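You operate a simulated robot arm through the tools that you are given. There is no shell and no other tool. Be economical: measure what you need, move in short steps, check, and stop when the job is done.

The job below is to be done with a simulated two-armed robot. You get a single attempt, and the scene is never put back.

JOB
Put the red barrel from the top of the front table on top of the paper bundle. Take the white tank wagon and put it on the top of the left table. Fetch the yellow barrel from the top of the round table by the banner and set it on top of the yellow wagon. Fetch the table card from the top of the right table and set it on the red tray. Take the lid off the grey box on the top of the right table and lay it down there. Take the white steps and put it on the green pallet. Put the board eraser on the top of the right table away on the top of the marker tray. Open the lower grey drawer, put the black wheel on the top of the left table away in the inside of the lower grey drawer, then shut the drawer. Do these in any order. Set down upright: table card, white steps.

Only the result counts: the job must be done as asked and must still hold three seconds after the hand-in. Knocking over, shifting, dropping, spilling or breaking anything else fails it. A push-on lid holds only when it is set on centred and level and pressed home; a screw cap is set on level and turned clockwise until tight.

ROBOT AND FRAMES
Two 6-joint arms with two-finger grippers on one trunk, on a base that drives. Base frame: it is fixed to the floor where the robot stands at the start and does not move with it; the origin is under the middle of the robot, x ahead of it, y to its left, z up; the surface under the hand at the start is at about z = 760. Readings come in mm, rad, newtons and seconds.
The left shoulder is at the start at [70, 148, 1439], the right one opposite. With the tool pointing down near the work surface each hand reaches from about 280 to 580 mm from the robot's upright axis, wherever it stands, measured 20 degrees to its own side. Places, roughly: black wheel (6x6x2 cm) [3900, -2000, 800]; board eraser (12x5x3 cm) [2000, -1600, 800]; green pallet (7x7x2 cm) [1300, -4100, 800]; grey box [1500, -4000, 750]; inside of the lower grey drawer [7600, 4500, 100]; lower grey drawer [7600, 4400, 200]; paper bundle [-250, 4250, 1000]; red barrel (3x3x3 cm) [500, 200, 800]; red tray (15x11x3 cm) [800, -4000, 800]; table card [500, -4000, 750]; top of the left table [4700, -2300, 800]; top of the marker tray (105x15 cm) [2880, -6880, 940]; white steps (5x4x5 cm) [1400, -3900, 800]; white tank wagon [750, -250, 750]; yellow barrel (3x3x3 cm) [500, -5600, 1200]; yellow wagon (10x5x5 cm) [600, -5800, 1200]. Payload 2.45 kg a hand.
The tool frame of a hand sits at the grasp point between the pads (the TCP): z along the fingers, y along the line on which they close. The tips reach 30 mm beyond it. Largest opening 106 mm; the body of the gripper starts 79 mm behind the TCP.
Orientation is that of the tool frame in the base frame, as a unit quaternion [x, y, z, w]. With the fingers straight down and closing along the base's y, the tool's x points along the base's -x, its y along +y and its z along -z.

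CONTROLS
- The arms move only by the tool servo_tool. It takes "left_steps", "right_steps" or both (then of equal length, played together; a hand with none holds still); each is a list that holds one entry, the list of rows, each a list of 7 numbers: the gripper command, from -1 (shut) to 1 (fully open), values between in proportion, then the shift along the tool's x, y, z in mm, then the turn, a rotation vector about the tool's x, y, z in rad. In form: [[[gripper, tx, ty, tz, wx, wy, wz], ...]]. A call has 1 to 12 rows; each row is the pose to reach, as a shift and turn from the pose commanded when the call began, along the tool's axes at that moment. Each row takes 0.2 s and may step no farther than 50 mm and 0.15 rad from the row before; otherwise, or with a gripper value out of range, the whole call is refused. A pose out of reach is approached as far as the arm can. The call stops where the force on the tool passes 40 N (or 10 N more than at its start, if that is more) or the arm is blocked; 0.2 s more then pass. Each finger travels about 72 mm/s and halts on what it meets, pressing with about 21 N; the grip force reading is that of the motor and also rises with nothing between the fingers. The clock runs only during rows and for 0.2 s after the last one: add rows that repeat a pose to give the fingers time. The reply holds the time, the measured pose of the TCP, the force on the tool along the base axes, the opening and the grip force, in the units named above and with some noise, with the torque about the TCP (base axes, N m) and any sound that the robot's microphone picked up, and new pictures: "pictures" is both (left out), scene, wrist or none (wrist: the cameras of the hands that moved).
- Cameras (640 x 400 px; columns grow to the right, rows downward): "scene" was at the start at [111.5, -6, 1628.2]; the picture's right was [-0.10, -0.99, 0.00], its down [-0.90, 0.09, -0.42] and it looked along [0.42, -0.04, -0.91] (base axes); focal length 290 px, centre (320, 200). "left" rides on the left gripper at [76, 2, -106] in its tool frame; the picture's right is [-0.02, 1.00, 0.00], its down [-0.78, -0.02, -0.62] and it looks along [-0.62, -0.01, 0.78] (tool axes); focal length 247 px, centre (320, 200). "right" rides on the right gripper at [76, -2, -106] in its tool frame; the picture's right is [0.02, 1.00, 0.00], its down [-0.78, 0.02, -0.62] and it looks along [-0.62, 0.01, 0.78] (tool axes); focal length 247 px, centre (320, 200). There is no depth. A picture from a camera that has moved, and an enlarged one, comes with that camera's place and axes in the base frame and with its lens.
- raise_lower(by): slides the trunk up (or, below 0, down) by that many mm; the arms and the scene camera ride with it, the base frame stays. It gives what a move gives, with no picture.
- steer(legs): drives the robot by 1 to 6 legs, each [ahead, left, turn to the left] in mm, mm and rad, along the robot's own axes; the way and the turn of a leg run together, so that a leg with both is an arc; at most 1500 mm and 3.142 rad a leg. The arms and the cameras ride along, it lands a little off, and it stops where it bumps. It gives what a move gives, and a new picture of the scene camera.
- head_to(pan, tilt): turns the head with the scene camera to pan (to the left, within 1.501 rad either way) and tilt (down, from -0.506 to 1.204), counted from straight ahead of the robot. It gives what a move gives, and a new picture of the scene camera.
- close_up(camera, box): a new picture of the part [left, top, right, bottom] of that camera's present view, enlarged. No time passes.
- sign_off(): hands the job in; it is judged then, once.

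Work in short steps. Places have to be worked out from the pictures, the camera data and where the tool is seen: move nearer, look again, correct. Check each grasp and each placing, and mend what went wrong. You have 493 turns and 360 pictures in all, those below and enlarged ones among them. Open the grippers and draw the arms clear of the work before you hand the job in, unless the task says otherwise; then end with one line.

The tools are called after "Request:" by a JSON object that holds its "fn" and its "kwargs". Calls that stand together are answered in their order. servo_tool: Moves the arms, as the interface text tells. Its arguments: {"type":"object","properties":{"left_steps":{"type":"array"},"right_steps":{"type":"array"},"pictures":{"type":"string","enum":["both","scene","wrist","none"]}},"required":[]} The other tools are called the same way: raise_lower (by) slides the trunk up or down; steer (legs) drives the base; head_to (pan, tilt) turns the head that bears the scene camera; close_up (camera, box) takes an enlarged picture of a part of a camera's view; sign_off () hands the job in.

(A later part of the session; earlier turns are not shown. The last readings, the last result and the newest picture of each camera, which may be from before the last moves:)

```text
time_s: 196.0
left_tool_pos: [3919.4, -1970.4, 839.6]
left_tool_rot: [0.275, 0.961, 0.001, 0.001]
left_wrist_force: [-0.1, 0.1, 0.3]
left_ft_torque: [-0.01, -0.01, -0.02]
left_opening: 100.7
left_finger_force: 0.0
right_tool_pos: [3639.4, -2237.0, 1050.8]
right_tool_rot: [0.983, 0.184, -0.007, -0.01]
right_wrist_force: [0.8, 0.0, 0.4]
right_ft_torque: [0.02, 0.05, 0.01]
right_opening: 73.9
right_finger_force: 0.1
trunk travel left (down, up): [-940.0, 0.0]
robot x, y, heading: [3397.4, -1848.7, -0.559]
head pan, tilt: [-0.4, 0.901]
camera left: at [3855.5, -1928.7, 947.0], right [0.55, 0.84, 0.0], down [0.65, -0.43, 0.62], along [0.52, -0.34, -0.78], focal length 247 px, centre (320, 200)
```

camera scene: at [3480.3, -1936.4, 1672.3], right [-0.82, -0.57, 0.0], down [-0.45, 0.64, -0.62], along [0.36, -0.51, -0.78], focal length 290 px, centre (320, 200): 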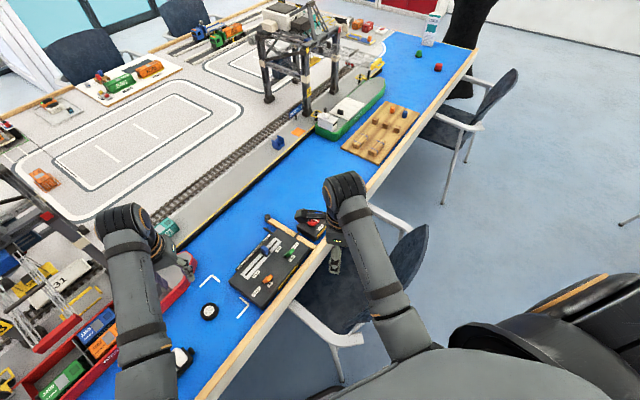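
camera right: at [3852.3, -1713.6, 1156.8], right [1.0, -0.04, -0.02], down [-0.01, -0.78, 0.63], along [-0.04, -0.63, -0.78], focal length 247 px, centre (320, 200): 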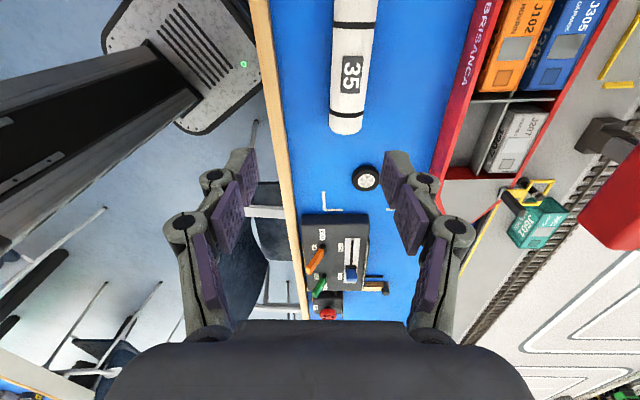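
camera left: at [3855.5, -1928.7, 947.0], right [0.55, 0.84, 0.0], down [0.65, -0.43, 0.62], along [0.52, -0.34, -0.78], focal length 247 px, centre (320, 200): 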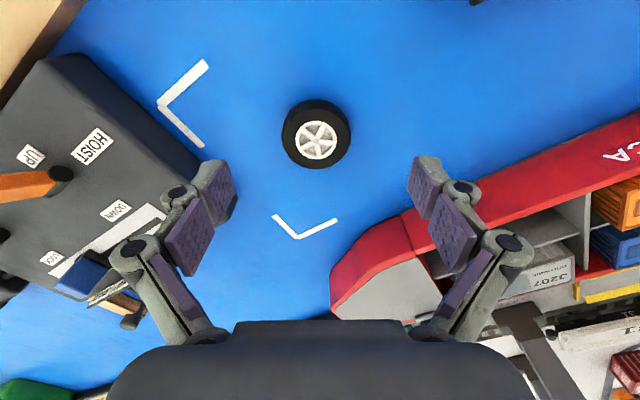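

Aligned within 3 mm. To keep away from the console I narrow to ~80 mm, then descend to z≈794 and grip.

Request:
{"fn": "servo_tool", "kwargs": {"left_steps": [[[0.5, 1, -2, 0, 0, 0, 0], [0.5, 1, -2, 20, 0, 0, 0], [0.5, 1, -2, 45, 0, 0, 0], [0.5, 1, -2, 45, 0, 0, 0], [-1, 1, -2, 45, 0, 0, 0], [-1, 1, -2, 45, 0, 0, 0], [-1, 1, -2, 45, 0, 0, 0]]], "pictures": "wrist"}}

```text
time_s: 197.6
left_tool_pos: [3911.7, -1967.9, 803.5]
left_tool_rot: [0.276, 0.961, 0.0, 0.004]
left_wrist_force: [-0.7, 0.3, 12.0]
left_ft_torque: [-0.08, -0.1, 0.0]
left_opening: 50.5
left_finger_force: 21.3
left hand out of reach, approached as far as the arm can: row 3, 4, 5, 6, 7
right_tool_pos: [3638.0, -2236.9, 1051.8]
right_tool_rot: [0.983, 0.184, -0.005, -0.01]
right_wrist_force: [0.1, 0.2, 0.3]
right_ft_torque: [-0.01, 0.02, 0.02]
right_opening: 74.1
right_finger_force: 0.0
trunk travel left (down, up): [-940.0, 0.0]
robot x, y, heading: [3395.0, -1847.5, -0.558]
head pan, tilt: [-0.4, 0.901]
camera left: at [3848.1, -1925.5, 910.2], right [0.55, 0.84, 0.0], down [0.65, -0.43, 0.63], along [0.53, -0.34, -0.78], focal length 247 px, centre (320, 200)
```

left: 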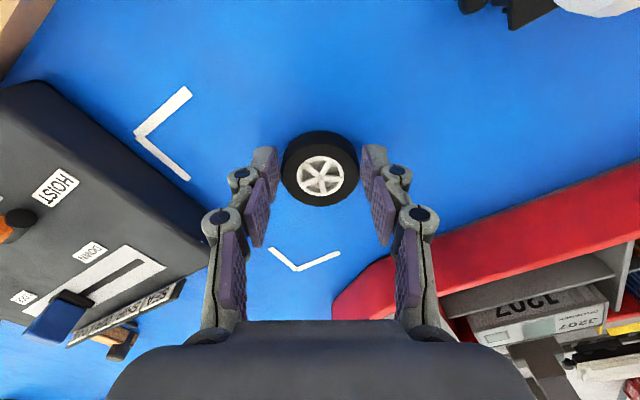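

The arm ran out of reach with the trunk raised, so the grip is shallow. I open, rise, lower the trunk by 60 mm and retry.

Request:
{"fn": "servo_tool", "kwargs": {"left_steps": [[[0, 0, 0, 0, 0, 0, 0], [0.5, 0, 0, 0, 0, 0, 0], [0.5, 0, 0, -40, 0, 0, 0], [0.5, 0, 0, -85, 0, 0, 0], [0.5, 0, 0, -85, 0, 0, 0]]], "pictures": "none"}}

Request:
{"fn": "raise_lower", "kwargs": {"by": -60}}

Request:
{"fn": "close_up", "kwargs": {"camera": "left", "box": [0, 0, 640, 400]}}

```text
time_s: 198.8
left_tool_pos: [3910.6, -1967.0, 885.1]
left_tool_rot: [0.275, 0.961, 0.002, 0.0]
left_wrist_force: [0.3, -0.2, 0.4]
left_ft_torque: [0.03, -0.03, 0.03]
left_opening: 79.4
left_finger_force: 0.1
right_tool_pos: [3640.1, -2237.5, 1050.4]
right_tool_rot: [0.983, 0.185, -0.006, -0.01]
right_wrist_force: [-0.6, 0.0, -0.8]
right_ft_torque: [-0.01, 0.04, 0.0]
right_opening: 74.2
right_finger_force: 0.2
trunk travel left (down, up): [-940.0, 0.0]
robot x, y, heading: [3398.5, -1847.5, -0.561]
head pan, tilt: [-0.4, 0.901]
```

```text
time_s: 199.8
left_tool_pos: [3910.4, -1966.0, 826.3]
left_tool_rot: [0.275, 0.961, 0.0, 0.002]
left_wrist_force: [-0.3, 0.1, -0.1]
left_ft_torque: [-0.01, -0.01, -0.02]
left_opening: 79.3
left_finger_force: 0.1
right_tool_pos: [3638.1, -2238.5, 990.7]
right_tool_rot: [0.983, 0.185, -0.006, -0.009]
right_wrist_force: [-0.5, 0.3, -0.6]
right_ft_torque: [-0.02, 0.03, 0.01]
right_opening: 74.2
right_finger_force: 0.0
trunk travel left (down, up): [-880.0, 60.0]
robot x, y, heading: [3396.6, -1845.8, -0.565]
head pan, tilt: [-0.4, 0.901]
```

```text
1.00 times, centred on (320, 200) of left (not enlarged: the box is as wide or as high as the picture)
camera zoom: at [3848.2, -1924.0, 933.4], right [0.55, 0.84, 0.0], down [0.65, -0.43, 0.62], along [0.52, -0.34, -0.78], focal length 247 px, centre (320, 200)
```

zoom: 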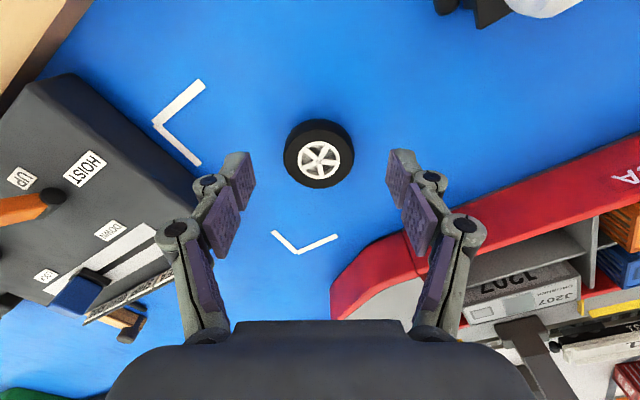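

Wheel unmoved at [3920,-1972]. Shift 12 mm forward and down to z≈793.5, then grip.

Request:
{"fn": "servo_tool", "kwargs": {"left_steps": [[[0.5, -12, 0, 5, 0, 0, 0], [0.5, -12, 0, 25, 0, 0, 0], [0.5, -12, 0, 32, 0, 0, 0], [0.5, -12, 0, 32, 0, 0, 0], [-1, -12, 0, 32, 0, 0, 0], [-1, -12, 0, 32, 0, 0, 0], [-1, -12, 0, 32, 0, 0, 0]]], "pictures": "wrist"}}

```text
time_s: 201.4
left_tool_pos: [3922.6, -1973.1, 793.3]
left_tool_rot: [0.275, 0.961, 0.0, 0.001]
left_wrist_force: [0.1, 0.8, 0.8]
left_ft_torque: [-0.06, 0.01, 0.01]
left_opening: 50.2
left_finger_force: 21.7
right_tool_pos: [3638.3, -2237.3, 991.8]
right_tool_rot: [0.983, 0.185, -0.005, -0.009]
right_wrist_force: [-0.1, -0.4, -0.1]
right_ft_torque: [-0.09, -0.01, -0.02]
right_opening: 74.3
right_finger_force: 0.0
trunk travel left (down, up): [-880.0, 60.0]
robot x, y, heading: [3395.3, -1848.7, -0.558]
head pan, tilt: [-0.4, 0.901]
camera left: at [3859.3, -1930.1, 901.1], right [0.55, 0.84, 0.0], down [0.65, -0.43, 0.62], along [0.52, -0.34, -0.78], focal length 247 px, centre (320, 200)
```

left: 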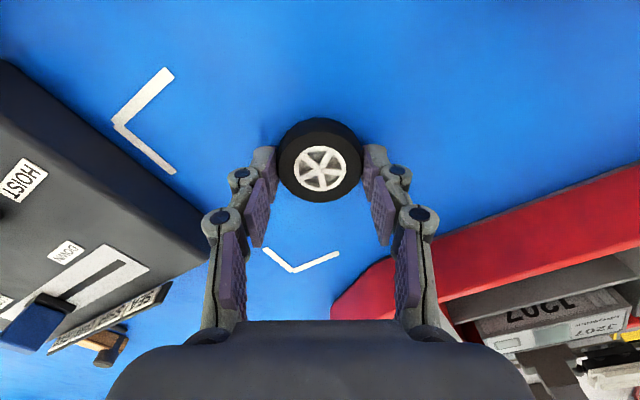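

Wheel gripped (50 mm). I lift it.

Request:
{"fn": "servo_tool", "kwargs": {"left_steps": [[[-1, 0, 0, -40, 0, 0, 0], [-1, 0, 0, -85, 0, 0, 0], [-1, 0, 0, -130, 0, 0, 0], [-1, 10, 0, -170, 0, 0, 0], [-1, 20, 0, -190, 0, 0, 0], [-1, 20, 0, -190, 0, 0, 0]]], "pictures": "wrist"}}

```text
time_s: 202.8
left_tool_pos: [3905.7, -1961.8, 986.6]
left_tool_rot: [0.275, 0.961, 0.002, 0.001]
left_wrist_force: [-0.1, -0.4, -0.9]
left_ft_torque: [-0.04, 0.02, -0.01]
left_opening: 50.5
left_finger_force: 21.0
right_tool_pos: [3639.8, -2238.2, 990.9]
right_tool_rot: [0.983, 0.185, -0.006, -0.009]
right_wrist_force: [-1.1, -0.1, -0.6]
right_ft_torque: [0.01, -0.02, 0.03]
right_opening: 74.2
right_finger_force: 0.1
trunk travel left (down, up): [-880.0, 60.0]
robot x, y, heading: [3395.9, -1849.4, -0.558]
head pan, tilt: [-0.4, 0.901]
camera left: at [3842.4, -1919.8, 1092.8], right [0.55, 0.84, 0.0], down [0.65, -0.43, 0.62], along [0.52, -0.34, -0.78], focal length 247 px, centre (320, 200)
```

left: 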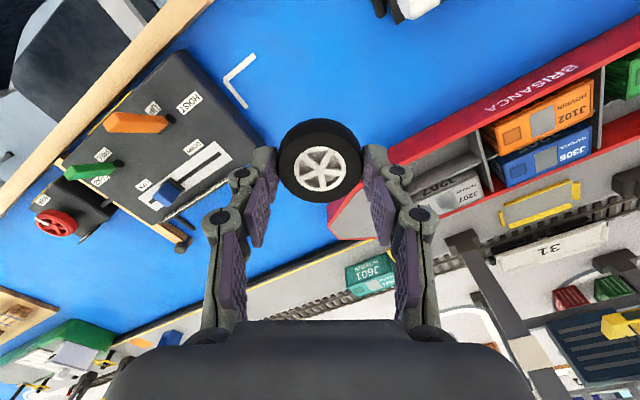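

Now back to the bay centre and turn around to face the right table for the eraser (trunk up again for clearance).

Request:
{"fn": "raise_lower", "kwargs": {"by": 60}}

Request:
{"fn": "steer", "kwargs": {"legs": [[-360, -225, 0], [0, 0, -2.58]]}}

Request:
{"fn": "head_to", "kwargs": {"pan": 0, "tilt": 0.6}}

```text
time_s: 203.8
left_tool_pos: [3907.4, -1962.0, 1045.2]
left_tool_rot: [0.276, 0.961, 0.0, 0.001]
left_wrist_force: [0.7, -0.4, 0.6]
left_ft_torque: [-0.02, -0.03, 0.0]
left_opening: 50.1
left_finger_force: 20.3
right_tool_pos: [3638.5, -2237.6, 1050.6]
right_tool_rot: [0.983, 0.185, -0.006, -0.01]
right_wrist_force: [0.8, 0.6, -0.2]
right_ft_torque: [-0.04, 0.0, -0.04]
right_opening: 74.3
right_finger_force: 0.1
trunk travel left (down, up): [-940.0, 0.0]
robot x, y, heading: [3396.4, -1846.3, -0.56]
head pan, tilt: [-0.4, 0.901]
```

```text
time_s: 212.6
left_tool_pos: [2476.6, -2004.4, 1045.1]
left_tool_rot: [1.0, -0.018, 0.0, 0.001]
left_wrist_force: [-0.3, 0.2, -0.4]
left_ft_torque: [0.01, 0.01, -0.01]
left_opening: 50.1
left_finger_force: 20.7
right_tool_pos: [2569.1, -1633.1, 1049.9]
right_tool_rot: [-0.432, 0.902, -0.008, 0.008]
right_wrist_force: [-0.2, -0.5, 0.1]
right_ft_torque: [0.01, 0.01, 0.02]
right_opening: 74.4
right_finger_force: 0.0
trunk travel left (down, up): [-940.0, 0.0]
robot x, y, heading: [2973.8, -1851.5, 3.101]
head pan, tilt: [-0.4, 0.901]
camera scene: at [2855.3, -1815.8, 1672.1], right [0.42, 0.91, 0.0], down [0.71, -0.33, -0.62], along [-0.56, 0.26, -0.78], focal length 290 px, centre (320, 200)
```

scene: 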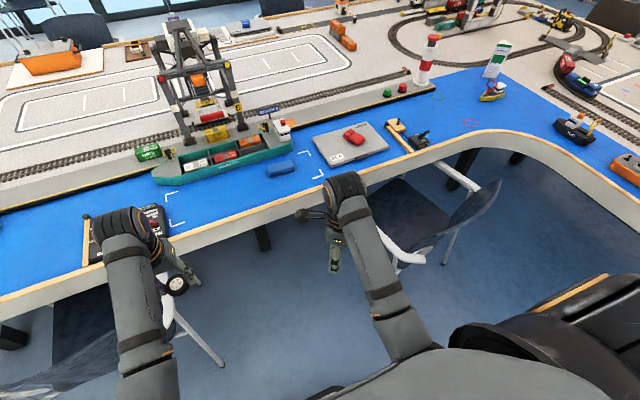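

```text
time_s: 213.4
left_tool_pos: [2475.8, -2004.2, 1044.9]
left_tool_rot: [1.0, -0.017, -0.001, 0.001]
left_wrist_force: [-0.3, -0.3, 0.6]
left_ft_torque: [-0.01, 0.0, -0.01]
left_opening: 50.0
left_finger_force: 20.5
right_tool_pos: [2568.3, -1633.0, 1050.5]
right_tool_rot: [-0.432, 0.902, -0.007, 0.008]
right_wrist_force: [-0.2, 0.3, -0.5]
right_ft_torque: [0.0, 0.02, -0.02]
right_opening: 74.2
right_finger_force: 0.0
trunk travel left (down, up): [-940.0, 0.0]
robot x, y, heading: [2976.5, -1850.4, 3.106]
head pan, tilt: [0.0, 0.6]
camera scene: at [2835.6, -1844.2, 1696.9], right [0.04, 1.0, 0.0], down [0.57, -0.02, -0.82], along [-0.82, 0.03, -0.57], focal length 290 px, centre (320, 200)
```

scene: 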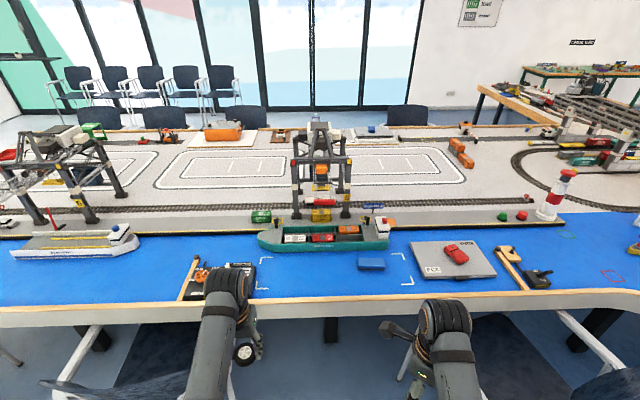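

The eraser is the blue block at px (371,263) → ≈[1987,-1595]. Zoom on it.

Request:
{"fn": "close_up", "kwargs": {"camera": "scene", "box": [240, 200, 560, 400]}}

```text
2.00 times, centred on (400, 300) of scene
camera zoom: at [2835.6, -1844.2, 1696.9], right [0.04, 1.0, 0.0], down [0.57, -0.02, -0.82], along [-0.82, 0.03, -0.57], focal length 580 px, centre (160, 0)
```

zoom: 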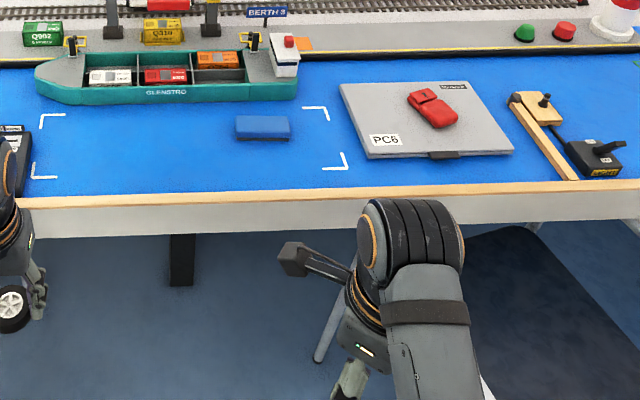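

Robot will stand at (2400,-1890) between the chairs. First I draw the left hand (with wheel) back and down a bit so it keeps away from the berth crane, and turn the right hand so it closes across the eraser's width.

Request:
{"fn": "servo_tool", "kwargs": {"left_steps": [[[-1, 0, 0, 40, 0, 0, 0], [-1, 0, 0, 85, 0, 0, 0], [-1, 40, 0, 90, 0, 0, 0], [-1, 80, 0, 90, 0, 0, 0], [-1, 120, 0, 90, 0, 0, 0], [-1, 120, 0, 90, 0, 0, 0]]], "right_steps": [[[0.4, 0, 0, 0, 0, 0, -0.14], [0.4, 0, 0, 0, 0, 0, -0.28], [0.4, 0, 0, 0, 0, 0, -0.42], [0.4, 0, 0, 0, 0, 0, -0.54], [0.4, 0, 0, 0, 0, 0, -0.54], [0.4, 0, 0, 0, 0, 0, -0.54]]], "pictures": "none"}}

Request:
{"fn": "steer", "kwargs": {"legs": [[574, 60, 0], [0, 0, -0.145]]}}

Request:
{"fn": "close_up", "kwargs": {"camera": "right", "box": [0, 0, 640, 400]}}

```text
time_s: 214.8
left_tool_pos: [2596.3, -2009.8, 953.0]
left_tool_rot: [1.0, -0.019, -0.001, 0.001]
left_wrist_force: [0.2, -0.2, 0.4]
left_ft_torque: [-0.01, 0.01, -0.01]
left_opening: 50.2
left_finger_force: 21.0
right_tool_pos: [2567.8, -1632.2, 1050.9]
right_tool_rot: [-0.657, 0.754, -0.009, 0.007]
right_wrist_force: [0.2, 0.9, 0.1]
right_ft_torque: [0.02, 0.0, 0.0]
right_opening: 73.9
right_finger_force: 0.0
trunk travel left (down, up): [-940.0, 0.0]
robot x, y, heading: [2974.8, -1851.5, 3.107]
head pan, tilt: [0.0, 0.6]
```

```text
time_s: 218.8
left_tool_pos: [2003.3, -1998.1, 953.8]
left_tool_rot: [0.996, -0.089, -0.002, 0.001]
left_wrist_force: [0.0, -0.6, 0.2]
left_ft_torque: [0.02, 0.01, 0.0]
left_opening: 50.2
left_finger_force: 21.4
right_tool_pos: [2029.1, -1620.3, 1050.3]
right_tool_rot: [-0.602, 0.799, -0.01, 0.005]
right_wrist_force: [0.7, 0.0, -0.4]
right_ft_torque: [0.01, 0.02, -0.01]
right_opening: 74.1
right_finger_force: 0.0
trunk travel left (down, up): [-940.0, 0.0]
robot x, y, heading: [2395.7, -1894.3, 2.963]
head pan, tilt: [0.0, 0.6]
camera scene: at [2262.9, -1867.1, 1697.0], right [0.18, 0.98, 0.0], down [0.56, -0.1, -0.83], along [-0.81, 0.15, -0.56], focal length 290 px, centre (320, 200)
```

scene: 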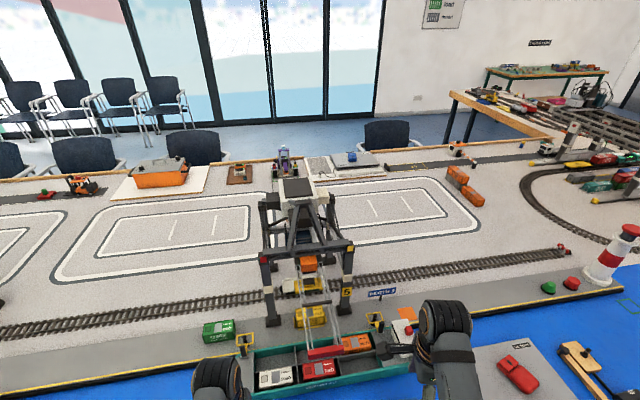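

```text
1.00 times, centred on (320, 200) of right (not enlarged: the box is as wide or as high as the picture)
camera zoom: at [2007.8, -1692.9, 1158.3], right [-0.97, 0.25, -0.02], down [0.19, 0.76, 0.62], along [0.17, 0.59, -0.79], focal length 247 px, centre (320, 200)
```

zoom: 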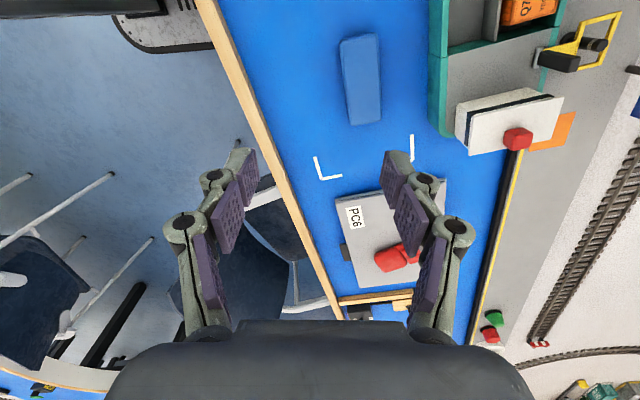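

Eraser centre ≈[1980,-1602], axis nearly along y. I lower the trunk 60 mm, and move the right hand above it, turned by 0.22 rad.

Request:
{"fn": "raise_lower", "kwargs": {"by": -60}}

Request:
{"fn": "servo_tool", "kwargs": {"right_steps": [[[0.5, -1, 15, 20, -0.011, 0, -0.08], [0.5, -2, 35, 50, -0.022, 0, -0.16], [0.5, -4, 52, 90, -0.022, 0, -0.221], [0.5, -4, 52, 120, -0.022, 0, -0.221], [0.5, -4, 52, 120, -0.022, 0, -0.221]]], "pictures": "wrist"}}

```text
time_s: 219.8
left_tool_pos: [2002.0, -1996.9, 894.2]
left_tool_rot: [0.996, -0.089, -0.002, 0.002]
left_wrist_force: [-0.2, -1.1, -0.7]
left_ft_torque: [-0.01, 0.02, -0.04]
left_opening: 50.0
left_finger_force: 20.8
right_tool_pos: [2028.9, -1618.5, 990.2]
right_tool_rot: [-0.602, 0.799, -0.009, 0.005]
right_wrist_force: [-0.4, -0.3, 0.8]
right_ft_torque: [-0.01, 0.03, 0.02]
right_opening: 74.2
right_finger_force: 0.1
trunk travel left (down, up): [-880.0, 60.0]
robot x, y, heading: [2400.3, -1891.1, 2.963]
head pan, tilt: [0.0, 0.6]
```

```text
time_s: 220.9
left_tool_pos: [2002.6, -1996.2, 893.7]
left_tool_rot: [0.996, -0.089, -0.002, 0.0]
left_wrist_force: [0.1, -0.3, 0.6]
left_ft_torque: [0.0, 0.03, 0.01]
left_opening: 50.1
left_finger_force: 21.0
right_tool_pos: [1981.1, -1600.9, 871.1]
right_tool_rot: [-0.686, 0.727, -0.001, -0.003]
right_wrist_force: [0.4, -0.3, 0.6]
right_ft_torque: [0.01, 0.0, 0.01]
right_opening: 79.5
right_finger_force: 0.0
trunk travel left (down, up): [-880.0, 60.0]
robot x, y, heading: [2398.4, -1888.2, 2.964]
head pan, tilt: [0.0, 0.6]
camera right: at [1978.9, -1677.7, 977.7], right [-1.0, 0.04, 0.0], down [0.03, 0.79, 0.62], along [0.02, 0.62, -0.79], focal length 247 px, centre (320, 200)
```

right: 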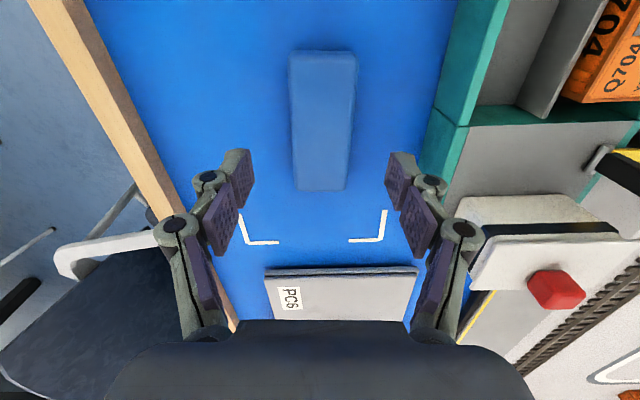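

Well aligned. Descend to z≈796 and grip the eraser.

Request:
{"fn": "servo_tool", "kwargs": {"right_steps": [[[0.5, 5, 0, 40, 0, 0, 0], [0.5, 5, 0, 70, 0, 0, 0], [0.5, 5, 0, 76, 0, 0, 0], [0.5, 5, 0, 76, 0, 0, 0], [-1, 5, 0, 76, 0, 0, 0], [-1, 5, 0, 76, 0, 0, 0], [-1, 5, 0, 76, 0, 0, 0]]], "pictures": "wrist"}}

```text
time_s: 222.6
left_tool_pos: [2001.5, -1995.8, 894.3]
left_tool_rot: [0.996, -0.089, -0.001, 0.0]
left_wrist_force: [-0.9, -0.4, 0.3]
left_ft_torque: [0.01, -0.02, -0.02]
left_opening: 50.0
left_finger_force: 21.2
right_tool_pos: [1981.3, -1606.6, 795.0]
right_tool_rot: [-0.685, 0.728, -0.002, -0.002]
right_wrist_force: [0.1, -0.5, 1.3]
right_ft_torque: [-0.01, 0.0, -0.01]
right_opening: 49.2
right_finger_force: 21.1
trunk travel left (down, up): [-880.0, 60.0]
robot x, y, heading: [2402.4, -1890.1, 2.961]
head pan, tilt: [0.0, 0.6]
camera right: at [1978.9, -1683.2, 902.3], right [-1.0, 0.04, 0.0], down [0.03, 0.79, 0.62], along [0.02, 0.62, -0.79], focal length 247 px, centre (320, 200)
```

right: 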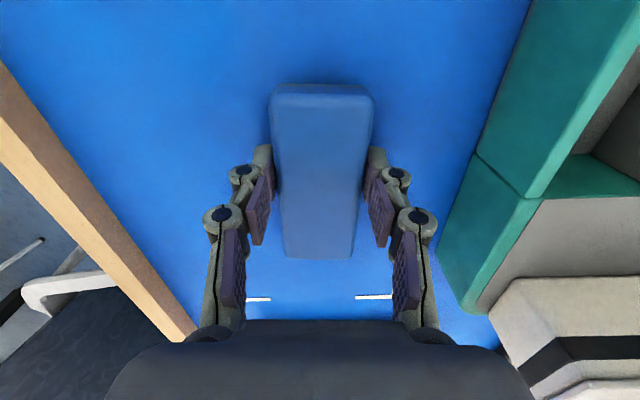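

Eraser gripped. I lift, raise the trunk, back out into the bay and turn toward the screen wall.

Request:
{"fn": "servo_tool", "kwargs": {"right_steps": [[[-1, 0, 0, -45, 0, 0, 0], [-1, 0, 0, -90, 0, 0, 0], [-1, 0, 0, -135, 0, 0, 0], [-1, 0, 0, -180, 0, 0, 0], [-1, 0, 0, -210, 0, 0, 0], [-1, 0, 0, -210, 0, 0, 0]]], "pictures": "none"}}

Request:
{"fn": "raise_lower", "kwargs": {"by": 60}}

Request:
{"fn": "steer", "kwargs": {"legs": [[-541, -99, 0], [0, 0, 1.752], [1400, 0, 0], [1400, 0, 0], [1200, 0, 0]]}}

Request:
{"fn": "head_to", "kwargs": {"pan": 0, "tilt": 0.4}}

```text
time_s: 223.9
left_tool_pos: [2001.3, -1995.7, 893.5]
left_tool_rot: [0.996, -0.089, -0.001, 0.001]
left_wrist_force: [-0.1, 0.1, 0.8]
left_ft_torque: [-0.01, 0.06, 0.03]
left_opening: 50.0
left_finger_force: 21.2
right_tool_pos: [1982.0, -1605.9, 1004.1]
right_tool_rot: [-0.687, 0.727, -0.003, -0.002]
right_wrist_force: [-0.3, 0.8, -1.5]
right_ft_torque: [0.02, -0.02, 0.05]
right_opening: 49.2
right_finger_force: 21.1
trunk travel left (down, up): [-880.0, 60.0]
robot x, y, heading: [2398.5, -1891.1, 2.961]
head pan, tilt: [0.0, 0.6]
```

```text
time_s: 224.9
left_tool_pos: [2002.2, -1995.7, 954.2]
left_tool_rot: [0.996, -0.09, -0.001, 0.001]
left_wrist_force: [-0.5, -0.8, -0.6]
left_ft_torque: [0.0, 0.01, 0.0]
left_opening: 50.5
left_finger_force: 21.1
right_tool_pos: [1983.3, -1606.3, 1061.8]
right_tool_rot: [-0.686, 0.728, -0.001, -0.002]
right_wrist_force: [-0.2, -0.1, -0.2]
right_ft_torque: [-0.02, 0.03, 0.01]
right_opening: 49.4
right_finger_force: 21.2
trunk travel left (down, up): [-940.0, 0.0]
robot x, y, heading: [2398.6, -1889.7, 2.963]
head pan, tilt: [0.0, 0.6]
```

```text
time_s: 250.9
left_tool_pos: [2866.6, -6222.0, 952.9]
left_tool_rot: [0.729, 0.685, -0.001, 0.002]
left_wrist_force: [0.3, -0.4, -0.2]
left_ft_torque: [0.0, 0.01, -0.02]
left_opening: 49.5
left_finger_force: 21.1
right_tool_pos: [2481.6, -6284.0, 1063.8]
right_tool_rot: [1.0, 0.027, 0.003, 0.0]
right_wrist_force: [0.4, 1.0, -0.2]
right_ft_torque: [0.02, -0.01, -0.01]
right_opening: 49.4
right_finger_force: 21.2
trunk travel left (down, up): [-940.0, 0.0]
robot x, y, heading: [2718.7, -5838.6, -1.638]
head pan, tilt: [0.0, 0.6]
camera scene: at [2708.9, -5977.5, 1697.0], right [-1.0, 0.07, 0.0], down [0.04, 0.56, -0.83], along [-0.05, -0.82, -0.56], focal length 290 px, centre (320, 200)
```

scene: 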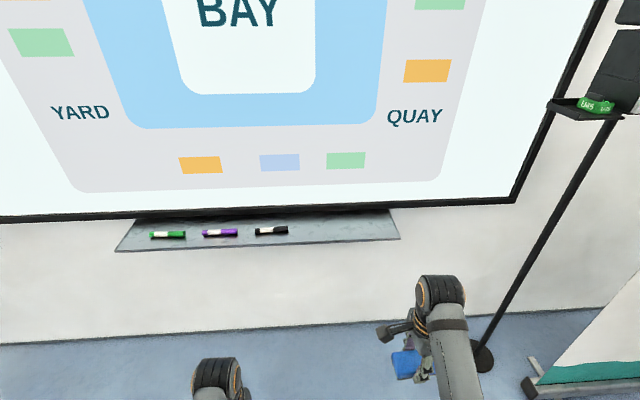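

```text
time_s: 251.6
left_tool_pos: [2866.8, -6221.8, 953.6]
left_tool_rot: [0.729, 0.684, 0.0, 0.001]
left_wrist_force: [-0.1, 0.9, -0.1]
left_ft_torque: [-0.01, 0.0, -0.02]
left_opening: 49.8
left_finger_force: 21.0
right_tool_pos: [2482.0, -6284.9, 1063.1]
right_tool_rot: [1.0, 0.026, 0.003, 0.001]
right_wrist_force: [-0.2, 0.5, -0.9]
right_ft_torque: [0.0, -0.01, 0.01]
right_opening: 48.9
right_finger_force: 21.8
trunk travel left (down, up): [-940.0, 0.0]
robot x, y, heading: [2715.6, -5840.0, -1.64]
head pan, tilt: [0.0, 0.4]
camera scene: at [2708.6, -5982.7, 1715.1], right [-1.0, 0.07, 0.0], down [0.03, 0.39, -0.92], along [-0.06, -0.92, -0.39], focal length 290 px, centre (320, 200)
```

scene: 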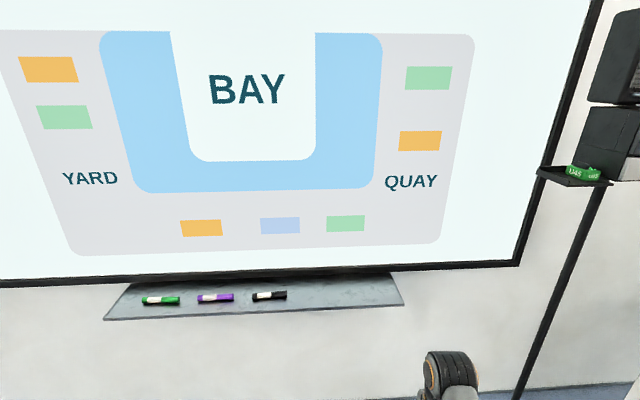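

Tray: z≈950, front edge y≈-6787, free stretch x≈2343–2760. I raise the left hand over tray height, then approach so the right hand nears x≈2550.

Request:
{"fn": "servo_tool", "kwargs": {"left_steps": [[[-1, 0, 0, -45, 0, 0, 0], [-1, 0, 0, -85, 0, 0, 0], [-1, 0, 0, -85, 0, 0, 0]]], "pictures": "none"}}

Request:
{"fn": "steer", "kwargs": {"legs": [[440, 105, 0.0]]}}

Request:
{"fn": "close_up", "kwargs": {"camera": "right", "box": [0, 0, 640, 400]}}

Request:
{"fn": "head_to", "kwargs": {"pan": -0.3, "tilt": 0.8}}

```text
time_s: 252.4
left_tool_pos: [2884.2, -6218.0, 1034.7]
left_tool_rot: [0.732, 0.681, 0.019, 0.013]
left_wrist_force: [0.0, 0.0, 0.4]
left_ft_torque: [0.05, -0.01, 0.0]
left_opening: 49.4
left_finger_force: 20.6
right_tool_pos: [2482.7, -6285.4, 1061.8]
right_tool_rot: [1.0, 0.027, 0.003, 0.0]
right_wrist_force: [-0.1, -0.4, -0.9]
right_ft_torque: [0.0, 0.0, -0.02]
right_opening: 49.1
right_finger_force: 21.0
trunk travel left (down, up): [-940.0, 0.0]
robot x, y, heading: [2716.6, -5838.8, -1.636]
head pan, tilt: [0.0, 0.4]
```

```text
time_s: 255.2
left_tool_pos: [2954.9, -6671.3, 1038.3]
left_tool_rot: [0.733, 0.68, 0.014, 0.018]
left_wrist_force: [0.7, 0.6, 0.0]
left_ft_torque: [0.01, 0.0, -0.01]
left_opening: 49.8
left_finger_force: 20.9
right_tool_pos: [2552.6, -6731.6, 1063.2]
right_tool_rot: [1.0, 0.025, 0.003, 0.0]
right_wrist_force: [-0.6, 0.4, -0.9]
right_ft_torque: [-0.01, -0.01, 0.0]
right_opening: 49.1
right_finger_force: 21.0
trunk travel left (down, up): [-940.0, 0.0]
robot x, y, heading: [2791.5, -6290.6, -1.638]
head pan, tilt: [0.0, 0.4]
camera scene: at [2780.9, -6428.2, 1715.4], right [-1.0, 0.07, 0.0], down [0.03, 0.39, -0.92], along [-0.07, -0.92, -0.39], focal length 290 px, centre (320, 200)
```

scene: 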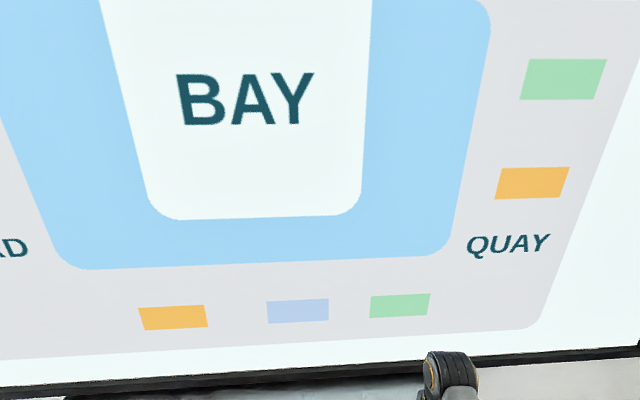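

```text
1.00 times, centred on (320, 200) of right (not enlarged: the box is as wide or as high as the picture)
camera zoom: at [2629.3, -6725.6, 1170.9], right [0.07, -1.0, 0.0], down [-0.79, -0.05, 0.62], along [-0.61, -0.05, -0.79], focal length 247 px, centre (320, 200)
```

zoom: 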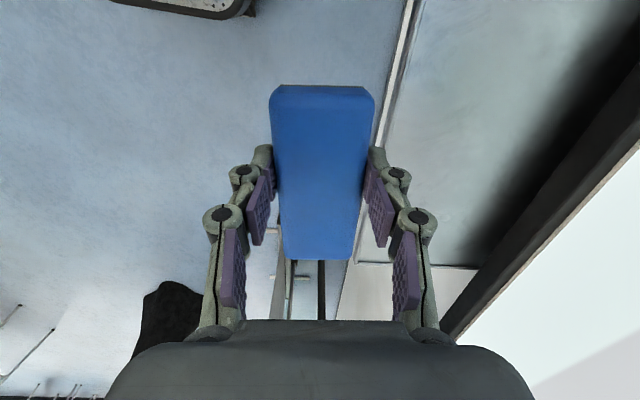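

```text
time_s: 256.0
left_tool_pos: [2955.8, -6672.8, 1036.6]
left_tool_rot: [0.733, 0.68, 0.016, 0.018]
left_wrist_force: [0.6, 0.1, 0.3]
left_ft_torque: [0.03, -0.03, 0.02]
left_opening: 49.3
left_finger_force: 21.3
right_tool_pos: [2554.0, -6733.9, 1063.8]
right_tool_rot: [1.0, 0.026, 0.002, 0.0]
right_wrist_force: [0.8, -0.9, -1.2]
right_ft_torque: [0.0, -0.01, 0.01]
right_opening: 49.2
right_finger_force: 21.0
trunk travel left (down, up): [-940.0, 0.0]
robot x, y, heading: [2790.1, -6290.4, -1.644]
head pan, tilt: [-0.3, 0.799]
camera scene: at [2758.8, -6413.9, 1680.0], right [-0.93, 0.36, 0.0], down [0.26, 0.67, -0.7], along [-0.25, -0.65, -0.72], focal length 290 px, centre (320, 200)
```

scene: 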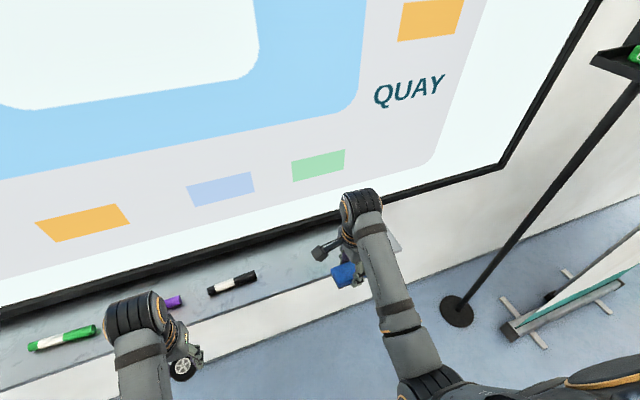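

The screen's lower edge is back at y≈-6940, so aiming the eraser at y≈-6845 leaves room. I drive ahead 110 mm.

Request:
{"fn": "steer", "kwargs": {"legs": [[112, 0, 0]]}}

Request:
{"fn": "close_up", "kwargs": {"camera": "right", "box": [0, 0, 640, 400]}}

```text
time_s: 257.2
left_tool_pos: [2950.0, -6779.5, 1039.1]
left_tool_rot: [0.733, 0.68, 0.015, 0.019]
left_wrist_force: [0.4, 0.1, 0.1]
left_ft_torque: [-0.04, 0.03, 0.01]
left_opening: 49.1
left_finger_force: 21.0
right_tool_pos: [2546.3, -6840.1, 1063.5]
right_tool_rot: [1.0, 0.025, 0.003, 0.001]
right_wrist_force: [0.5, 0.4, -1.0]
right_ft_torque: [-0.04, 0.0, 0.01]
right_opening: 49.3
right_finger_force: 20.7
trunk travel left (down, up): [-940.0, 0.0]
robot x, y, heading: [2780.4, -6396.2, -1.639]
head pan, tilt: [-0.3, 0.799]
camera scene: at [2751.3, -6519.6, 1680.4], right [-0.93, 0.36, 0.0], down [0.26, 0.67, -0.7], along [-0.25, -0.65, -0.72], focal length 290 px, centre (320, 200)
```

scene: 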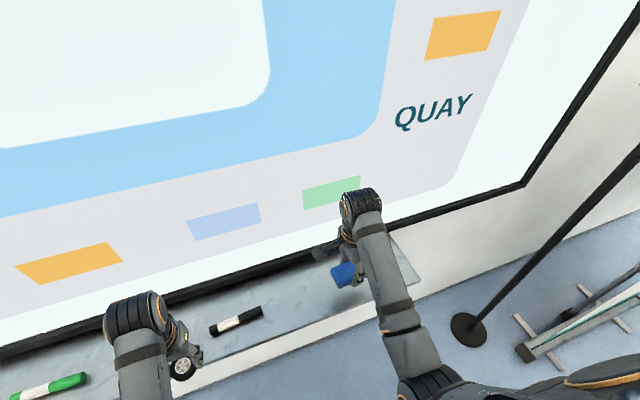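

```text
1.00 times, centred on (320, 200) of right (not enlarged: the box is as wide or as high as the picture)
camera zoom: at [2622.7, -6834.8, 1171.3], right [0.07, -1.0, 0.0], down [-0.78, -0.06, 0.62], along [-0.62, -0.05, -0.79], focal length 247 px, centre (320, 200)
```

zoom: 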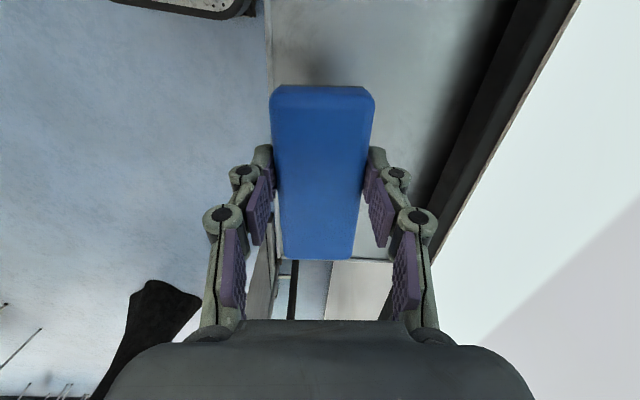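

The eraser hangs over the tray. I lower to 1000 and then look at how close it is.

Request:
{"fn": "servo_tool", "kwargs": {"right_steps": [[[-1, 0, 0, 35, 0, 0, 0], [-1, 0, 0, 60, 0, 0, 0], [-1, 0, 0, 60, 0, 0, 0]]], "pictures": "both"}}

Request:
{"fn": "close_up", "kwargs": {"camera": "scene", "box": [300, 190, 460, 290]}}

```text
time_s: 258.0
left_tool_pos: [2950.0, -6782.3, 1037.9]
left_tool_rot: [0.733, 0.68, 0.016, 0.018]
left_wrist_force: [-0.6, -0.3, -0.5]
left_ft_torque: [0.02, -0.02, 0.0]
left_opening: 49.3
left_finger_force: 20.7
right_tool_pos: [2545.0, -6842.8, 1002.6]
right_tool_rot: [1.0, 0.026, 0.002, 0.0]
right_wrist_force: [0.3, 0.6, -1.6]
right_ft_torque: [0.02, 0.0, -0.02]
right_opening: 49.2
right_finger_force: 21.2
trunk travel left (down, up): [-940.0, 0.0]
robot x, y, heading: [2783.7, -6400.6, -1.64]
head pan, tilt: [-0.3, 0.799]
camera scene: at [2751.1, -6525.2, 1679.9], right [-0.93, 0.36, 0.0], down [0.26, 0.67, -0.7], along [-0.25, -0.65, -0.72], focal length 290 px, centre (320, 200)
camera right: at [2622.2, -6838.3, 1109.3], right [0.07, -1.0, 0.0], down [-0.79, -0.06, 0.62], along [-0.62, -0.04, -0.79], focal length 247 px, centre (320, 200)
```

scene: 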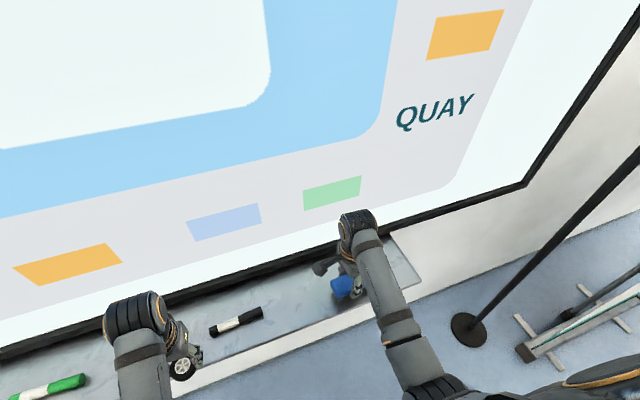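
right: 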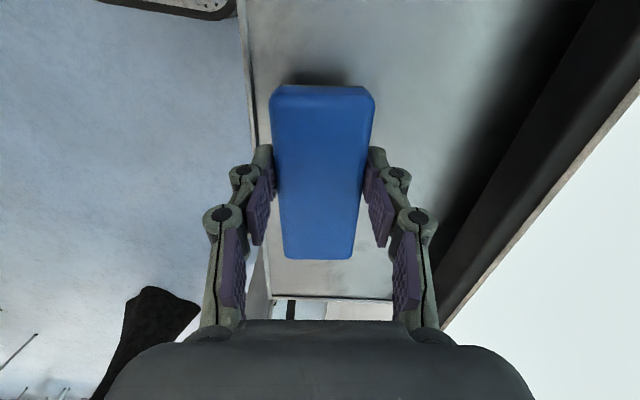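

```text
4.00 times, centred on (380, 240) of scene
camera zoom: at [2751.1, -6525.2, 1679.9], right [-0.93, 0.36, 0.0], down [0.26, 0.67, -0.7], along [-0.25, -0.65, -0.72], focal length 1160 px, centre (80, 40)
```

zoom: 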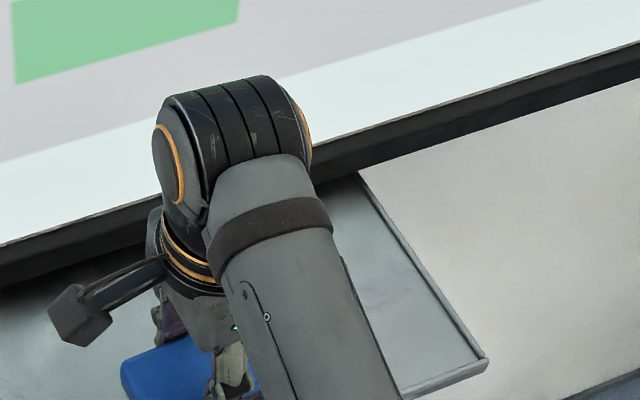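

The tray has a small lip; the eraser is inside it. I lower in small steps to contact.

Request:
{"fn": "servo_tool", "kwargs": {"right_steps": [[[-1, 0, 0, 5, 0, 0, 0], [-1, 0, 0, 10, 0, 0, 0], [-1, 0, 0, 14, 0, 0, 0], [-1, 0, 0, 14, 0, 0, 0]]], "pictures": "none"}}

```text
time_s: 259.0
left_tool_pos: [2949.8, -6781.9, 1039.2]
left_tool_rot: [0.733, 0.679, 0.016, 0.019]
left_wrist_force: [-0.2, -0.5, -0.1]
left_ft_torque: [0.0, 0.0, -0.05]
left_opening: 49.0
left_finger_force: 20.6
right_tool_pos: [2546.1, -6841.9, 987.7]
right_tool_rot: [1.0, 0.025, 0.003, 0.001]
right_wrist_force: [-0.1, 0.1, -0.8]
right_ft_torque: [-0.01, 0.02, 0.03]
right_opening: 49.3
right_finger_force: 21.2
trunk travel left (down, up): [-940.0, 0.0]
robot x, y, heading: [2784.0, -6397.4, -1.639]
head pan, tilt: [-0.3, 0.799]
```

No contact yet; I keep lowering.

Request:
{"fn": "servo_tool", "kwargs": {"right_steps": [[[-1, 0, 0, 4, 0, 0, 0], [-1, 0, 0, 8, 0, 0, 0], [-1, 0, 0, 8, 0, 0, 0]]], "pictures": "none"}}

Request:
{"fn": "close_up", "kwargs": {"camera": "right", "box": [160, 0, 480, 200]}}

```text
time_s: 259.8
left_tool_pos: [2949.8, -6782.7, 1038.1]
left_tool_rot: [0.734, 0.679, 0.016, 0.018]
left_wrist_force: [0.0, -0.2, -0.7]
left_ft_torque: [-0.02, 0.01, -0.02]
left_opening: 48.8
left_finger_force: 21.1
right_tool_pos: [2546.3, -6842.0, 981.0]
right_tool_rot: [1.0, 0.026, 0.003, -0.001]
right_wrist_force: [0.1, -0.1, -0.4]
right_ft_torque: [-0.01, -0.01, -0.01]
right_opening: 49.2
right_finger_force: 21.3
trunk travel left (down, up): [-940.0, 0.0]
robot x, y, heading: [2781.8, -6399.3, -1.639]
head pan, tilt: [-0.3, 0.799]
```

```text
2.00 times, centred on (320, 100) of right
camera zoom: at [2622.4, -6837.1, 1087.9], right [0.07, -1.0, 0.0], down [-0.79, -0.06, 0.62], along [-0.62, -0.05, -0.79], focal length 494 px, centre (320, 400)
```

zoom: 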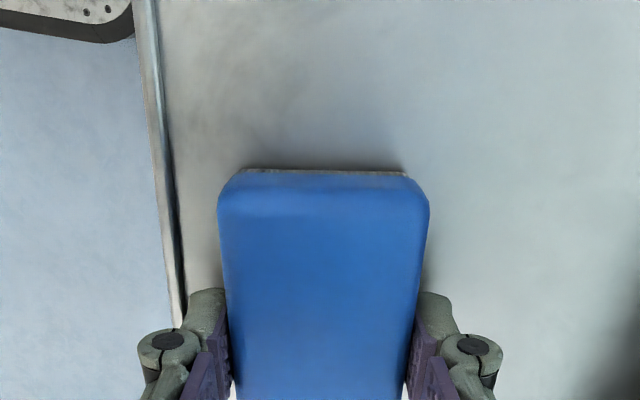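

Request:
{"fn": "servo_tool", "kwargs": {"right_steps": [[[-1, 0, 0, 3, 0, 0, 0], [-1, 0, 0, 6, 0, 0, 0], [-1, 0, 0, 9, 0, 0, 0], [-1, 0, 0, 9, 0, 0, 0]]], "pictures": "none"}}

```text
time_s: 260.8
left_tool_pos: [2950.6, -6780.8, 1038.4]
left_tool_rot: [0.733, 0.68, 0.014, 0.018]
left_wrist_force: [-1.6, 0.1, -0.9]
left_ft_torque: [-0.02, 0.04, -0.01]
left_opening: 49.4
left_finger_force: 20.6
right_tool_pos: [2546.1, -6841.3, 973.7]
right_tool_rot: [1.0, 0.026, 0.003, 0.002]
right_wrist_force: [-2.3, -3.0, 22.9]
right_ft_torque: [0.45, 0.03, 0.03]
right_opening: 48.6
right_finger_force: 21.4
trunk travel left (down, up): [-940.0, 0.0]
robot x, y, heading: [2784.7, -6394.6, -1.636]
head pan, tilt: [-0.3, 0.799]
```

Contact on the tray. Release with a small opening (lip nearby) and rise.

Request:
{"fn": "servo_tool", "kwargs": {"right_steps": [[[-1, 0, 0, -1, 0, 0, 0], [0.1, 0, 0, -1, 0, 0, 0], [0.1, 0, 0, -1, 0, 0, 0], [0.1, 0, 0, -1, 0, 0, 0], [0.1, 0, 0, -30, 0, 0, 0], [0.1, 0, 0, -70, 0, 0, 0], [0.1, 0, 0, -90, 0, 0, 0], [0.1, 0, 0, -90, 0, 0, 0]]], "pictures": "both"}}

```text
time_s: 262.6
left_tool_pos: [2949.0, -6781.9, 1038.4]
left_tool_rot: [0.733, 0.68, 0.016, 0.018]
left_wrist_force: [-0.7, -0.2, -0.3]
left_ft_torque: [-0.03, 0.0, -0.01]
left_opening: 49.2
left_finger_force: 20.8
right_tool_pos: [2545.1, -6843.4, 1061.6]
right_tool_rot: [1.0, 0.026, 0.003, 0.0]
right_wrist_force: [0.2, 0.3, 0.2]
right_ft_torque: [-0.03, 0.03, -0.01]
right_opening: 58.5
right_finger_force: 0.1
trunk travel left (down, up): [-940.0, 0.0]
robot x, y, heading: [2784.8, -6398.6, -1.645]
head pan, tilt: [-0.3, 0.799]
camera scene: at [2750.9, -6523.1, 1680.0], right [-0.93, 0.36, 0.0], down [0.26, 0.67, -0.7], along [-0.25, -0.65, -0.72], focal length 290 px, centre (320, 200)
camera right: at [2621.3, -6836.9, 1169.2], right [0.07, -1.0, 0.0], down [-0.79, -0.06, 0.62], along [-0.62, -0.05, -0.79], focal length 247 px, centre (320, 200)
```

scene: 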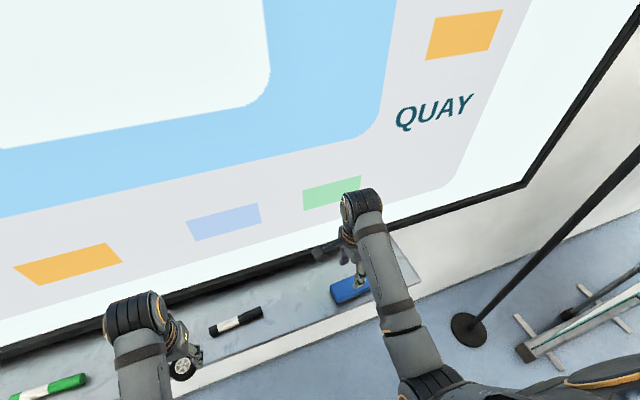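
right: 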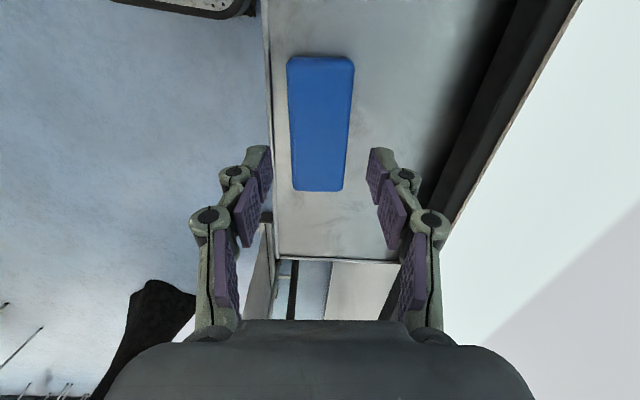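

Eraser placed. Next the round table; the right hand will need forward-tilted fingers since the top is ≈1.1 m high. I drive there and look at it first.

Request:
{"fn": "steer", "kwargs": {"legs": [[-500, 0, 0], [0, 0, -1.5], [1200, 0, 0]]}}

Request:
{"fn": "head_to", "kwargs": {"pan": 0, "tilt": 0.5}}

```text
time_s: 274.8
left_tool_pos: [1269.6, -6136.5, 1037.5]
left_tool_rot: [1.0, 0.012, -0.002, 0.024]
left_wrist_force: [0.9, -0.8, 0.0]
left_ft_torque: [-0.01, -0.03, -0.02]
left_opening: 49.0
left_finger_force: 21.3
right_tool_pos: [1169.7, -5742.3, 1062.3]
right_tool_rot: [0.759, -0.651, 0.001, 0.002]
right_wrist_force: [0.2, 0.6, -0.5]
right_ft_torque: [0.01, 0.02, -0.04]
right_opening: 58.4
right_finger_force: 0.1
trunk travel left (down, up): [-940.0, 0.0]
robot x, y, heading: [1630.9, -5934.6, -3.108]
head pan, tilt: [-0.3, 0.799]
camera scene: at [1507.6, -5914.1, 1680.1], right [0.27, 0.96, 0.0], down [0.69, -0.19, -0.7], along [-0.67, 0.19, -0.72], focal length 290 px, centre (320, 200)
```

scene: 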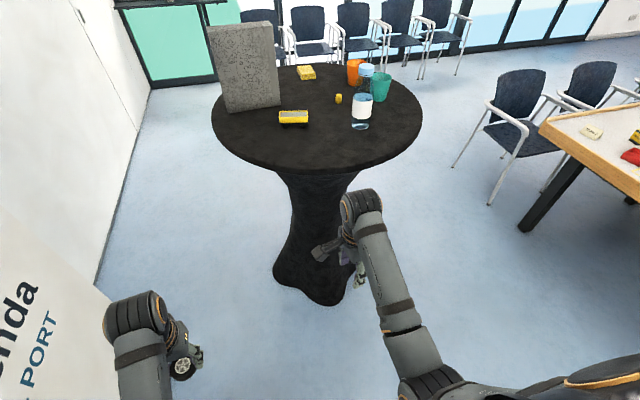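

```text
time_s: 275.6
left_tool_pos: [1268.7, -6139.9, 1037.7]
left_tool_rot: [1.0, 0.014, -0.001, 0.024]
left_wrist_force: [0.1, 0.4, 0.5]
left_ft_torque: [-0.01, -0.01, 0.03]
left_opening: 49.1
left_finger_force: 21.2
right_tool_pos: [1168.2, -5741.8, 1060.5]
right_tool_rot: [0.759, -0.652, 0.002, 0.002]
right_wrist_force: [-0.3, -0.6, -0.2]
right_ft_torque: [0.0, 0.0, 0.01]
right_opening: 58.3
right_finger_force: 0.1
trunk travel left (down, up): [-940.0, 0.0]
robot x, y, heading: [1634.1, -5932.9, -3.108]
head pan, tilt: [0.0, 0.499]
camera scene: at [1493.3, -5938.3, 1705.9], right [-0.03, 1.0, 0.0], down [0.48, 0.01, -0.88], along [-0.88, -0.03, -0.48], focal length 290 px, centre (320, 200)
```

scene: 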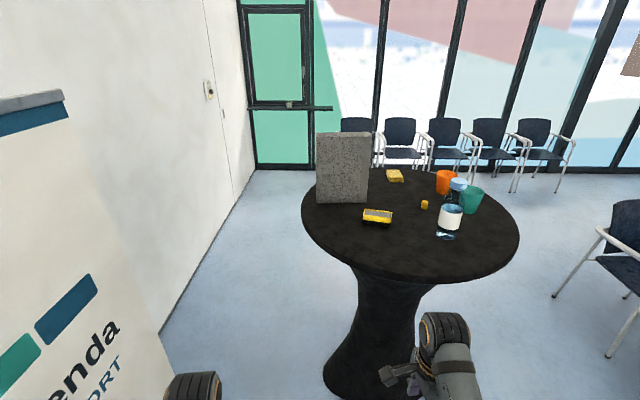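

Objects: barrel ≈[528,-5578], wagon ≈[620,-5768], bottle ≈[715,-5549], top z≈1150. I'll approach from the +x/−y corner. First I turn the right hand's yaw back and swing the left hand outwards to keep it clear of the table.

Request:
{"fn": "servo_tool", "kwargs": {"left_steps": [[[-1, 0, 40, 10, 0, 0, 0], [-1, 0, 80, 20, 0, 0, 0], [-1, 10, 120, 30, 0, 0, 0], [-1, 20, 160, 30, 0, 0, 0], [-1, 40, 200, 30, 0, 0, 0], [-1, 50, 200, 30, 0, 0, 0], [-1, 50, 200, 30, 0, 0, 0], [-1, 50, 200, 30, 0, 0, 0], [-1, 50, 200, 30, 0, 0, 0], [-1, 50, 200, 30, 0, 0, 0], [-1, 50, 200, 30, 0, 0, 0], [-1, 50, 200, 30, 0, 0, 0]]], "right_steps": [[[0, 0, 0, 0, 0, 0, -0.13], [0, 0, 0, 0, 0, 0, -0.27], [0, 0, 0, 0, 0, 0, -0.41], [0, 0, 0, 0, 0, 0, -0.55], [0, 0, 0, 0, 0, 0, -0.69], [0, 0, 0, 0, 0, 0, -0.83], [0, 0, 0, 0, 0, 0, -0.97], [0, 0, 0, 0, 0, 0, -1.11], [0, 0, 0, 0, 0, 0, -1.25], [0, 0, 0, 0, 0, 0, -1.39], [0, 0, 0, 0, 0, 0, -1.45], [0, 0, 0, 0, 0, 0, -1.45]]], "pictures": "none"}}

```text
time_s: 278.2
left_tool_pos: [1323.6, -6338.4, 1018.7]
left_tool_rot: [1.0, 0.013, -0.001, 0.025]
left_wrist_force: [0.2, -0.7, 0.2]
left_ft_torque: [0.0, 0.04, 0.0]
left_opening: 49.2
left_finger_force: 20.6
right_tool_pos: [1169.3, -5742.5, 1061.0]
right_tool_rot: [1.0, 0.016, 0.0, 0.003]
right_wrist_force: [-0.8, 0.7, -0.1]
right_ft_torque: [0.01, -0.03, -0.01]
right_opening: 52.6
right_finger_force: 0.0
trunk travel left (down, up): [-940.0, 0.0]
robot x, y, heading: [1637.2, -5937.5, -3.103]
head pan, tilt: [0.0, 0.499]
```

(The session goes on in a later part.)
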